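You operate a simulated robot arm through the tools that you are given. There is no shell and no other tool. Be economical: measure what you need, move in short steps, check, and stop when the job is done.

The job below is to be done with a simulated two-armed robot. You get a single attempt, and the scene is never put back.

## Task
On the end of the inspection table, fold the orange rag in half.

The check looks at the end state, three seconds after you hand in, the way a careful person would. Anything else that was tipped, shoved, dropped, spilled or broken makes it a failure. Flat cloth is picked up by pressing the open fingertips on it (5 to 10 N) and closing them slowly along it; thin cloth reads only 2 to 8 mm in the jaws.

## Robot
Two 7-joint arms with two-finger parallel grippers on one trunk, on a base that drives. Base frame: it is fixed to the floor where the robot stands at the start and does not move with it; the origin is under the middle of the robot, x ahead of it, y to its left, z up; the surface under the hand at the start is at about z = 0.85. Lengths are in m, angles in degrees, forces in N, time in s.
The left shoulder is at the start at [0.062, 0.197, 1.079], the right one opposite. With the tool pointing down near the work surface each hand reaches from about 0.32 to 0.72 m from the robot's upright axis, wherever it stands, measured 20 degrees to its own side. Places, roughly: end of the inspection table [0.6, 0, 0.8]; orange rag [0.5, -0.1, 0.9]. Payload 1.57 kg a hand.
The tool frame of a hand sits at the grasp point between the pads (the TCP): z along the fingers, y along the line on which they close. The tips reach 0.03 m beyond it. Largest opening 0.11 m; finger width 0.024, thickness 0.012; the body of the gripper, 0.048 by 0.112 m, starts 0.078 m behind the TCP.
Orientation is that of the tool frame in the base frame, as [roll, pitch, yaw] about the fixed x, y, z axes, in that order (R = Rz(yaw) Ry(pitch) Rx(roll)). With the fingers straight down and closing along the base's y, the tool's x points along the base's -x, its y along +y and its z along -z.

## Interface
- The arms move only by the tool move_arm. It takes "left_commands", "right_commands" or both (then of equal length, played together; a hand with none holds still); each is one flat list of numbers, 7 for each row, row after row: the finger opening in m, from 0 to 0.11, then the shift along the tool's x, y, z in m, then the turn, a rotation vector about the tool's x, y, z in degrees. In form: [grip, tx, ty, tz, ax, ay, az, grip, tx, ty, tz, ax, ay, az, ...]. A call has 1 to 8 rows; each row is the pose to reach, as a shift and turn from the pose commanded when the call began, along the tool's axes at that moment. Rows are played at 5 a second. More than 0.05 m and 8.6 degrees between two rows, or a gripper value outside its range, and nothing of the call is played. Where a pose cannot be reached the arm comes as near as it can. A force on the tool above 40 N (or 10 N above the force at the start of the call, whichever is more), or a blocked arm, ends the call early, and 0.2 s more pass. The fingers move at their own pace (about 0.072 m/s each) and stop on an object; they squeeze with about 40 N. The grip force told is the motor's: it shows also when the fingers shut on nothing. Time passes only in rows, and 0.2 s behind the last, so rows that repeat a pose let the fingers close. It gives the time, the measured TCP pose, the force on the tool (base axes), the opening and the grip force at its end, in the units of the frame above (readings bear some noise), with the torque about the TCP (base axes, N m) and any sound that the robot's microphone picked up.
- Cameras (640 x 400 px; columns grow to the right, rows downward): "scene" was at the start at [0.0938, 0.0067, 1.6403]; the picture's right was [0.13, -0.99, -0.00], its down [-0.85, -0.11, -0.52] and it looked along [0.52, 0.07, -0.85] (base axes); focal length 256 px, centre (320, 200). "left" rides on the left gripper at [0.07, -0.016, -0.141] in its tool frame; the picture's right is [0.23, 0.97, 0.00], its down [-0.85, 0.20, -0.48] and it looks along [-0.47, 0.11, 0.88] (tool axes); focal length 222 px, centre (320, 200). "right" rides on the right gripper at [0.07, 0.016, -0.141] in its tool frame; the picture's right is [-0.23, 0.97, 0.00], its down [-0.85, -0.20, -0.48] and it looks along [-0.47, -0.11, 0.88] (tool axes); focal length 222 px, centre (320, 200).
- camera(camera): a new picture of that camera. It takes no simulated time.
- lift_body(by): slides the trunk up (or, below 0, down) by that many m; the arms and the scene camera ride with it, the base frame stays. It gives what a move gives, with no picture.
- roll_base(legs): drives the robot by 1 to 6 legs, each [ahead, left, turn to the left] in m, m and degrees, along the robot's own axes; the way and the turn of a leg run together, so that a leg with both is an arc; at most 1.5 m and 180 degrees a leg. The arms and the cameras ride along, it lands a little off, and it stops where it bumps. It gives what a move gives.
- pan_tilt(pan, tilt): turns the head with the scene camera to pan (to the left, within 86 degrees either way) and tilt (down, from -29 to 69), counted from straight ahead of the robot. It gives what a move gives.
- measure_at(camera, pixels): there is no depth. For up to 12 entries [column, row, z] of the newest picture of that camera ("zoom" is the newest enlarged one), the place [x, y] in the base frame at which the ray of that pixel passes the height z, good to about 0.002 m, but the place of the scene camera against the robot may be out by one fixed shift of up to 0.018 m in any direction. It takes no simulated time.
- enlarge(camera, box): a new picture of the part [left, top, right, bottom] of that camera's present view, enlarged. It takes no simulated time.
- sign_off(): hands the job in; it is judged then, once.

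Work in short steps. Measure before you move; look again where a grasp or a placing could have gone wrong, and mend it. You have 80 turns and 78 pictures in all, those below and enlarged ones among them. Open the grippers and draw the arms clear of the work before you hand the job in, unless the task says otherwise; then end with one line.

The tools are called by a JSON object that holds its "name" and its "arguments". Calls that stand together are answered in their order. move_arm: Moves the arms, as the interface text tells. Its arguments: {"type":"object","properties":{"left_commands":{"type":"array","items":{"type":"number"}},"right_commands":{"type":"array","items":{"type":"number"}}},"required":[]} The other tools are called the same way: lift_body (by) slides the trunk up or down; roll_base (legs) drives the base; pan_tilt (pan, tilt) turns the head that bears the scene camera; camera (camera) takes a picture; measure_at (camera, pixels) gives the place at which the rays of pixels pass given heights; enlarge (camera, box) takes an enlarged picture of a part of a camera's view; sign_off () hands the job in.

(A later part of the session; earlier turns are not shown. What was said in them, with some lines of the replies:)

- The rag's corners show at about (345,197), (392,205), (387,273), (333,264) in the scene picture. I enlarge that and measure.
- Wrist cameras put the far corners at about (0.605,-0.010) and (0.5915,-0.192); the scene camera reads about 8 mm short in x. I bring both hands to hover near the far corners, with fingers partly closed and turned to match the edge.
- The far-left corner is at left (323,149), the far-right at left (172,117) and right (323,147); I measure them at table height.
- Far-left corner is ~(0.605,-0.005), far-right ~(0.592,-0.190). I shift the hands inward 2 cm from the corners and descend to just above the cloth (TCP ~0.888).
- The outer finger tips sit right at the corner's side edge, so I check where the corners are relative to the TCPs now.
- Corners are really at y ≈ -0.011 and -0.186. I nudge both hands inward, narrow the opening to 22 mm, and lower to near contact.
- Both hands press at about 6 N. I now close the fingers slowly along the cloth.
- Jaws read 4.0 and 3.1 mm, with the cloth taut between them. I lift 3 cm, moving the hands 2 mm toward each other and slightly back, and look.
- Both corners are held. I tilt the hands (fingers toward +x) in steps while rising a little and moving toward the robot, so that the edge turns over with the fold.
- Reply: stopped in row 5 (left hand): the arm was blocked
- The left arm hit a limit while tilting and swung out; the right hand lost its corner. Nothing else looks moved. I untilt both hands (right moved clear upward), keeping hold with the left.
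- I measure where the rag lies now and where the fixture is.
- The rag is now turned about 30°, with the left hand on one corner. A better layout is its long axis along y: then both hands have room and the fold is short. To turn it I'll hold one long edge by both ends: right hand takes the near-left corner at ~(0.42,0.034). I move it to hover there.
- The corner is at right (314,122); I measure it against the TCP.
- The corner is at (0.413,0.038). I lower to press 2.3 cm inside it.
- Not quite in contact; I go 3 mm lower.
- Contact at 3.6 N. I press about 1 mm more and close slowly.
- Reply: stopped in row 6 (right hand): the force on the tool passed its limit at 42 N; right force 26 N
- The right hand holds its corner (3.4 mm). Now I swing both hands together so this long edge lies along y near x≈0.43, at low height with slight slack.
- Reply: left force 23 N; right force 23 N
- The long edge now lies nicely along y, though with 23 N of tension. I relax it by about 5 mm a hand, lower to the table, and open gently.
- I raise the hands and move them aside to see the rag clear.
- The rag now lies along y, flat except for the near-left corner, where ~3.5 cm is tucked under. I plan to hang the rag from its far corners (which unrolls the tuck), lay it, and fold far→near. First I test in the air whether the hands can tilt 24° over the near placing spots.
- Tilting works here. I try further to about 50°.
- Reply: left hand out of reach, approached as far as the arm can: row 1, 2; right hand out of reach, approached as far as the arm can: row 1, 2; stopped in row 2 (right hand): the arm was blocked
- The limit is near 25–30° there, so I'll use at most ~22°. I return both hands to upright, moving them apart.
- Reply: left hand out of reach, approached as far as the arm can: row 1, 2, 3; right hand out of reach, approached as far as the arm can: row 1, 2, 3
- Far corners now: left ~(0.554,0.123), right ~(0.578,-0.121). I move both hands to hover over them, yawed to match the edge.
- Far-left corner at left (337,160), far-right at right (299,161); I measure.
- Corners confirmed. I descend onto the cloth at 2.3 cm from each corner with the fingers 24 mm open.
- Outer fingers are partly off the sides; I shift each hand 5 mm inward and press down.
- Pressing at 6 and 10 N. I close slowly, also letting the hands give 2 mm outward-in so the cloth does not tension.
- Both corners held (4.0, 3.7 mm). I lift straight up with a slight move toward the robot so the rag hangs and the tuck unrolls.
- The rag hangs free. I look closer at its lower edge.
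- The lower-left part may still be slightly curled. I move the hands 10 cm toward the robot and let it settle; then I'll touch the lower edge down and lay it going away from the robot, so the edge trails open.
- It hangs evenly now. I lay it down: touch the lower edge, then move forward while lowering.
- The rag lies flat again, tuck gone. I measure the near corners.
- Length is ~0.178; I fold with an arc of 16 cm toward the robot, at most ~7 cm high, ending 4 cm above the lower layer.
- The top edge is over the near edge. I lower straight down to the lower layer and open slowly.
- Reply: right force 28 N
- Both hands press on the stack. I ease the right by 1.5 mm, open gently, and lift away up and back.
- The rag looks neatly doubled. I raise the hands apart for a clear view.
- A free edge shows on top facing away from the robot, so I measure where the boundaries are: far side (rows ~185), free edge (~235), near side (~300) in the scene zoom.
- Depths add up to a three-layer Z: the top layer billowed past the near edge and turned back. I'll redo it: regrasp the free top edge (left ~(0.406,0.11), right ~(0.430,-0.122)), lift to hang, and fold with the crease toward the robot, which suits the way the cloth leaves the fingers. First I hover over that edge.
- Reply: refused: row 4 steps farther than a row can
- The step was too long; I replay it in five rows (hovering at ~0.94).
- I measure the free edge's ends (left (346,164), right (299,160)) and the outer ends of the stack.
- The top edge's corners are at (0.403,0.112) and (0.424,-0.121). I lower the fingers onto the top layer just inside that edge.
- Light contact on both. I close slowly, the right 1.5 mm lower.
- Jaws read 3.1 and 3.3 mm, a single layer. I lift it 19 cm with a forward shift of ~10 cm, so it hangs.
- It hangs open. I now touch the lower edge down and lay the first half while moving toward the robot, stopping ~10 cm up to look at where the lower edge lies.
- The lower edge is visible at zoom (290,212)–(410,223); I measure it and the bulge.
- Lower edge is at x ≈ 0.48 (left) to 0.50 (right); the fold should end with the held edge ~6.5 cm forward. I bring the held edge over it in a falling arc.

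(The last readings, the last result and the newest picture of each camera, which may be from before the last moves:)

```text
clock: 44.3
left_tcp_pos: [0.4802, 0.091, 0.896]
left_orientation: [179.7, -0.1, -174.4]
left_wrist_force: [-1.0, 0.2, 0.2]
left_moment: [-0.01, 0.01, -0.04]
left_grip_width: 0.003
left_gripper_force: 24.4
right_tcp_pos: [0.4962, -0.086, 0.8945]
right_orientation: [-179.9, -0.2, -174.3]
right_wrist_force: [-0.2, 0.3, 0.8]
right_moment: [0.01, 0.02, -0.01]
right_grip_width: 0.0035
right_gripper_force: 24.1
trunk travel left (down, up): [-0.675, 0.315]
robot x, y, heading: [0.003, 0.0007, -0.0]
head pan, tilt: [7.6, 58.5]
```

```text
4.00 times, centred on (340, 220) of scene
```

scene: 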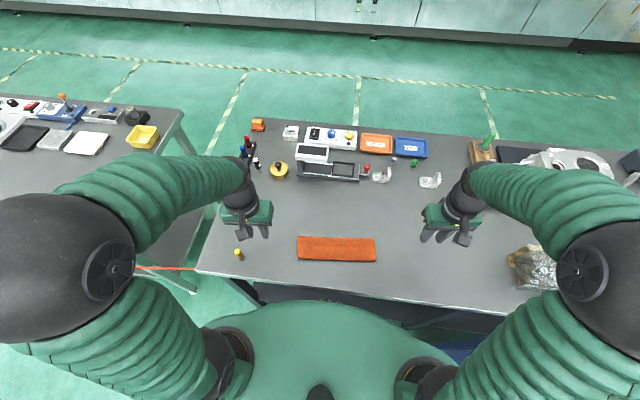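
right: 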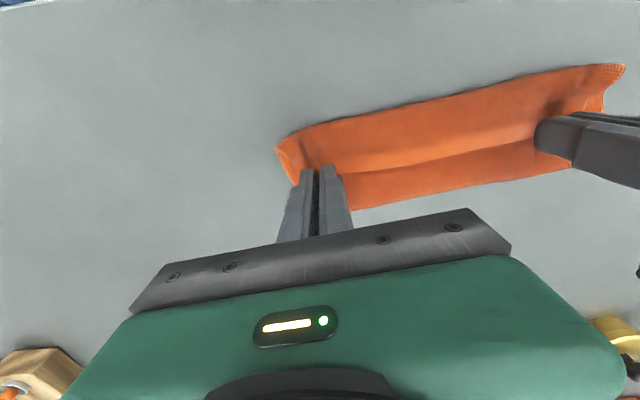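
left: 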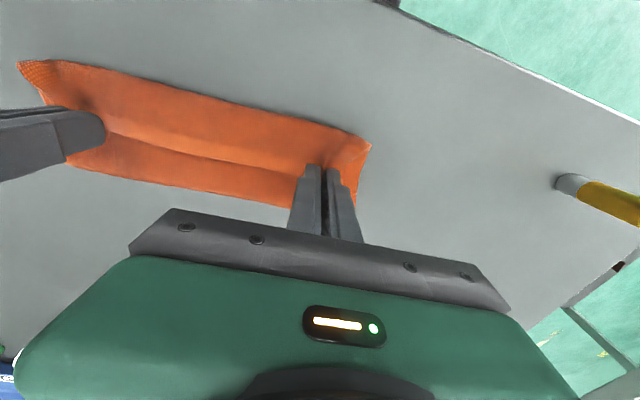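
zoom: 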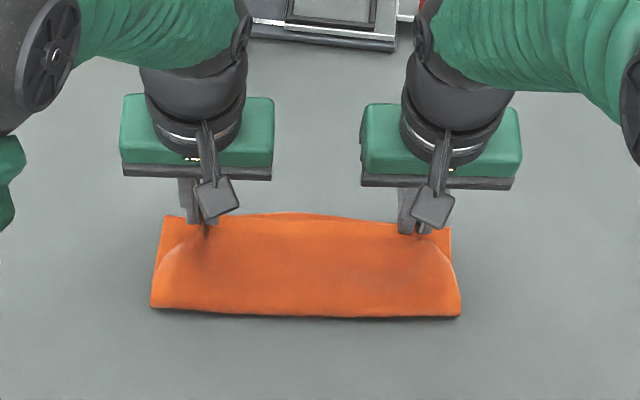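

This is a clean fold; the top edge lies within a few mm of the lower edge. I go 3 mm forward, 3 mm apart, lower to light contact and open gently, then lift.

{"name": "move_arm", "arguments": {"left_commands": [0, -0.003, 0.003, 0.003, 0, 0, 0, 0, -0.003, 0.003, 0.006, 0, 0, 0, 0.008, -0.003, 0.003, 0.006, 0, 0, 0, 0.016, -0.003, 0.003, 0.006, 0, 0, 0, 0.026, -0.003, 0.003, 0.006, 0, 0, 0, 0.03, -0.003, 0.003, 0.0, 0, 0, 0, 0.03, -0.003, 0.003, -0.03, 0, 0, 0, 0.03, -0.003, 0.003, -0.07, 0, 0, 0], "right_commands": [0, -0.003, -0.003, 0.003, 0, 0, 0, 0, -0.003, -0.003, 0.006, 0, 0, 0, 0.008, -0.003, -0.003, 0.006, 0, 0, 0, 0.016, -0.003, -0.003, 0.006, 0, 0, 0, 0.026, -0.003, -0.003, 0.006, 0, 0, 0, 0.03, -0.003, -0.003, 0.0, 0, 0, 0, 0.03, -0.003, -0.003, -0.03, 0, 0, 0, 0.03, -0.003, -0.003, -0.07, 0, 0, 0]}}

{"name": "move_arm", "arguments": {"left_commands": [0.03, 0, 0.03, -0.03, 0, 0, 0, 0.03, 0.02, 0.07, -0.05, 0, 0, 0, 0.03, 0.04, 0.11, -0.06, 0, 0, 0], "right_commands": [0.03, 0, -0.03, -0.03, 0, 0, 0, 0.03, 0.02, -0.07, -0.05, 0, 0, 0, 0.03, 0.04, -0.11, -0.06, 0, 0, 0]}}

{"name": "enlarge", "arguments": {"camera": "scene", "box": [280, 195, 400, 275]}}

{"name": "camera", "arguments": {"camera": "scene"}}

```text
clock: 46.1
left_tcp_pos: [0.4799, 0.0944, 0.9667]
left_orientation: [179.7, -0.1, -174.5]
left_wrist_force: [-0.1, 0.1, -0.4]
left_moment: [0.02, -0.04, -0.01]
left_grip_width: 0.0301
left_gripper_force: 0.0
right_tcp_pos: [0.495, -0.0894, 0.9669]
right_orientation: [-179.7, -0.2, -174.3]
right_wrist_force: [0.0, -1.1, 0.7]
right_moment: [0.02, -0.03, 0.01]
right_grip_width: 0.0299
right_gripper_force: 0.1
trunk travel left (down, up): [-0.675, 0.315]
robot x, y, heading: [-0.0007, 0.0022, 0.0]
head pan, tilt: [7.6, 58.5]
```

```text
clock: 46.9
left_tcp_pos: [0.4295, 0.1997, 1.0277]
left_orientation: [179.8, -0.1, -174.3]
left_wrist_force: [0.1, 0.6, 0.5]
left_moment: [0.02, -0.03, 0.03]
left_grip_width: 0.03
left_gripper_force: 0.1
right_tcp_pos: [0.4676, -0.2021, 1.027]
right_orientation: [-179.9, -0.2, -174.3]
right_wrist_force: [0.0, 0.4, -1.3]
right_moment: [0.01, -0.02, 0.0]
right_grip_width: 0.0301
right_gripper_force: 0.0
trunk travel left (down, up): [-0.675, 0.315]
robot x, y, heading: [0.0043, -0.0017, -0.3]
head pan, tilt: [7.6, 58.5]
```

```text
5.00 times, centred on (340, 235) of scene
```

zoom: 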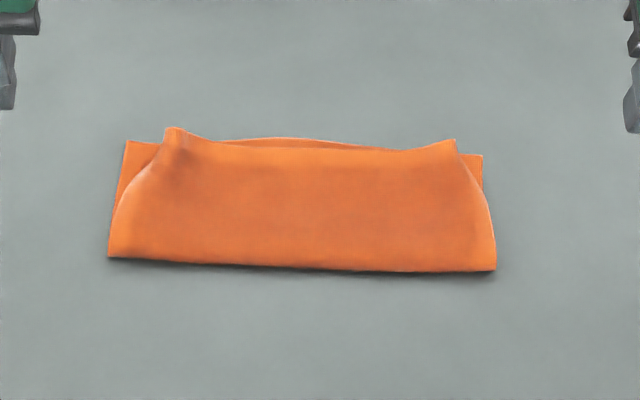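

```text
12 pictures are left
```

scene: 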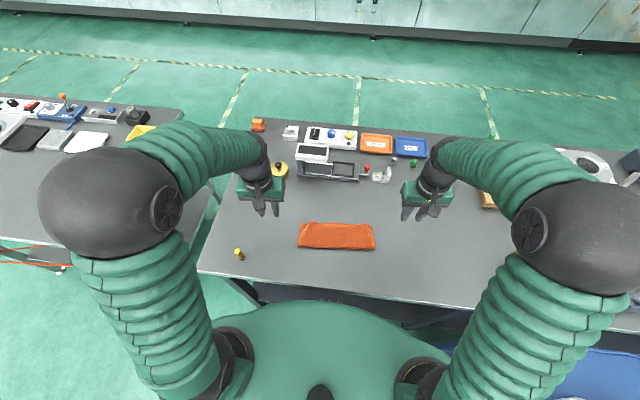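

The rag is folded in half; only the pinch ridges at the two far corners stand up and pull the top layer in ~2 cm. I'll press closed fingertips on the ridges and spread them outward. First I go back over them.

{"name": "move_arm", "arguments": {"left_commands": [0.0, -0.008, -0.027, 0.02, 0, 0, 0, 0.0, -0.017, -0.054, 0.045, 0, 0, 0, 0.0, -0.025, -0.081, 0.075, 0, 0, 0, 0.0, -0.034, -0.108, 0.105, 0, 0, 0, 0.0, -0.034, -0.108, 0.128, 0, 0, 0, 0, -0.034, -0.108, 0.135, 0, 0, 0], "right_commands": [0.0, -0.008, 0.027, 0.02, 0, 0, 0, 0.0, -0.017, 0.054, 0.045, 0, 0, 0, 0.0, -0.025, 0.081, 0.075, 0, 0, 0, 0.0, -0.032, 0.108, 0.105, 0, 0, 0, 0.0, -0.032, 0.1085, 0.128, 0, 0, 0, 0, -0.032, 0.1085, 0.135, 0, 0, 0]}}

{"name": "camera", "arguments": {"camera": "left"}}

```text
clock: 48.3
left_tcp_pos: [0.4751, 0.0944, 0.8917]
left_orientation: [179.8, -0.1, -174.5]
left_wrist_force: [-0.1, -0.6, 2.5]
left_moment: [0.0, 0.01, -0.01]
left_grip_width: 0.0
left_gripper_force: 21.3
right_tcp_pos: [0.4891, -0.091, 0.8895]
right_orientation: [-179.8, -0.3, -174.2]
right_wrist_force: [0.3, 0.3, 1.9]
right_moment: [0.01, 0.03, 0.02]
right_grip_width: 0.0001
right_gripper_force: 21.1
trunk travel left (down, up): [-0.675, 0.315]
robot x, y, heading: [0.0043, -0.002, 0.1]
head pan, tilt: [7.6, 58.5]
```

```text
11 pictures are left
```

left: 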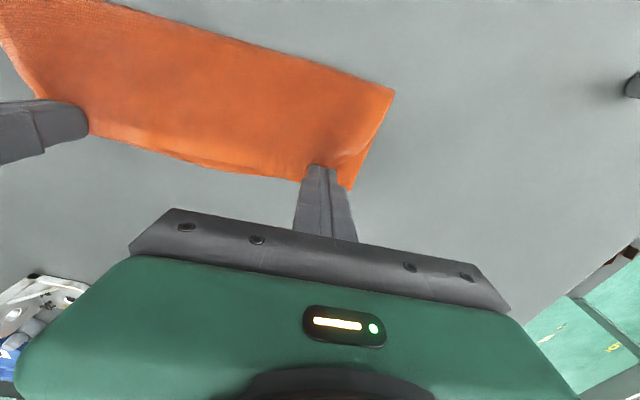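

Light contact (2–2.5 N) on the ridges. I press 1 mm more and open while moving each hand outward, so the outer finger strokes the corner out.

{"name": "move_arm", "arguments": {"left_commands": [0, 0, 0, 0.001, 0, 0, 0, 0.006, 0, 0.003, 0.001, 0, 0, 0, 0.012, 0, 0.006, 0.001, 0, 0, 0, 0.018, 0, 0.009, 0.001, 0, 0, 0, 0.024, 0, 0.012, 0.001, 0, 0, 0, 0.03, 0, 0.015, 0.001, 0, 0, 0, 0.03, 0, 0.015, -0.02, 0, 0, 0, 0.03, 0, 0.015, -0.06, 0, 0, 0], "right_commands": [0, 0, 0, 0.001, 0, 0, 0, 0.006, 0, -0.003, 0.001, 0, 0, 0, 0.012, 0, -0.006, 0.001, 0, 0, 0, 0.018, 0, -0.009, 0.001, 0, 0, 0, 0.024, 0, -0.012, 0.001, 0, 0, 0, 0.03, 0, -0.015, 0.001, 0, 0, 0, 0.03, 0, -0.015, -0.02, 0, 0, 0, 0.03, 0, -0.015, -0.06, 0, 0, 0]}}

{"name": "move_arm", "arguments": {"left_commands": [0.03, 0, 0.03, -0.03, 0, 0, 0, 0.03, 0.01, 0.07, -0.05, 0, 0, 0, 0.03, 0.02, 0.1, -0.06, 0, 0, 0], "right_commands": [0.03, 0, -0.03, -0.03, 0, 0, 0, 0.03, 0.01, -0.07, -0.05, 0, 0, 0, 0.03, 0.02, -0.1, -0.06, 0, 0, 0]}}

{"name": "enlarge", "arguments": {"camera": "scene", "box": [280, 195, 400, 275]}}

```text
clock: 50.1
left_tcp_pos: [0.4712, 0.1102, 0.9516]
left_orientation: [179.7, -0.1, -174.5]
left_wrist_force: [-0.1, 0.1, 0.1]
left_moment: [-0.03, -0.05, 0.01]
left_grip_width: 0.0299
left_gripper_force: 0.1
right_tcp_pos: [0.4885, -0.1054, 0.9526]
right_orientation: [-179.7, -0.2, -174.3]
right_wrist_force: [-0.7, 0.1, 0.7]
right_moment: [0.03, -0.05, 0.03]
right_grip_width: 0.03
right_gripper_force: 0.0
trunk travel left (down, up): [-0.675, 0.315]
robot x, y, heading: [-0.0049, 0.0028, 0.1]
head pan, tilt: [7.6, 58.5]
```

```text
clock: 50.9
left_tcp_pos: [0.4446, 0.2076, 1.0091]
left_orientation: [179.8, -0.2, -174.5]
left_wrist_force: [0.4, 1.0, -0.2]
left_moment: [0.04, 0.0, -0.02]
left_grip_width: 0.0301
left_gripper_force: 0.0
right_tcp_pos: [0.4799, -0.208, 1.0112]
right_orientation: [-179.9, -0.4, -174.2]
right_wrist_force: [-0.2, 0.1, -0.6]
right_moment: [0.0, 0.01, 0.0]
right_grip_width: 0.03
right_gripper_force: 0.1
trunk travel left (down, up): [-0.675, 0.315]
robot x, y, heading: [-0.0031, 0.0031, -0.1]
head pan, tilt: [7.6, 58.5]
```

```text
5.00 times, centred on (340, 235) of scene
```

zoom: 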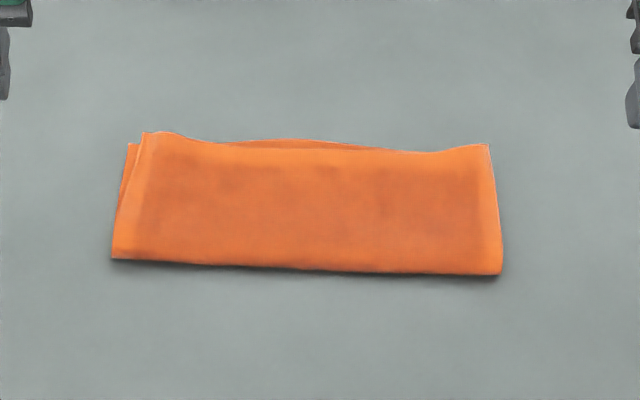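

The fold is now clean, edges aligned within about 1 cm. I open the grippers, draw the arms further up and away, and take a last look.

{"name": "move_arm", "arguments": {"left_commands": [0.06, 0.0, 0.02, -0.03, 0, 0, 0, 0.08, 0.0, 0.04, -0.06, 0, 0, 0], "right_commands": [0.06, 0.0, -0.02, -0.03, 0, 0, 0, 0.08, 0.0, -0.04, -0.06, 0, 0, 0]}}

{"name": "camera", "arguments": {"camera": "scene"}}

```text
clock: 51.5
left_tcp_pos: [0.4389, 0.2478, 1.0714]
left_orientation: [179.8, -0.1, -174.4]
left_wrist_force: [-0.6, 0.0, 0.5]
left_moment: [0.03, -0.03, 0.03]
left_grip_width: 0.0801
left_gripper_force: 0.0
right_tcp_pos: [0.4827, -0.2461, 1.0729]
right_orientation: [-179.9, -0.3, -174.2]
right_wrist_force: [0.4, 0.1, 0.5]
right_moment: [0.03, 0.01, 0.01]
right_grip_width: 0.0799
right_gripper_force: 0.0
trunk travel left (down, up): [-0.675, 0.315]
robot x, y, heading: [0.0047, -0.0008, 0.1]
head pan, tilt: [7.6, 58.5]
```

```text
9 pictures are left
```

scene: 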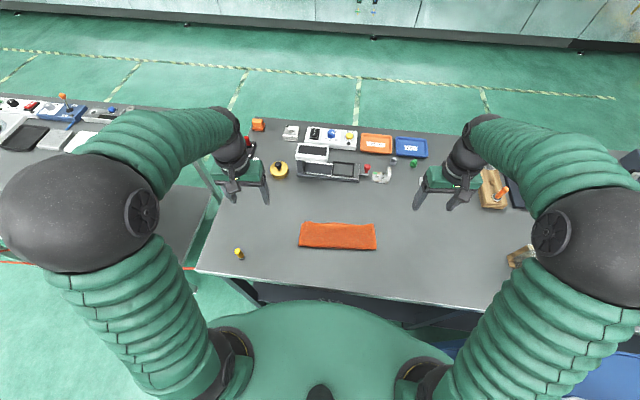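

The rag lies folded at (300–377, 222–250), the other objects are in place, and the hands are clear and open. I hand in.

{"name": "sign_off", "arguments": {}}

```text
The job is handed in.
```

The orange rag is folded in half on the end of the inspection table. Its edges line up except at one corner, where the top layer sits about 1 cm off. Both grippers are open and clear of it, and nothing else visible in the last picture has moved; one small bracket was hidden behind the right gripper.
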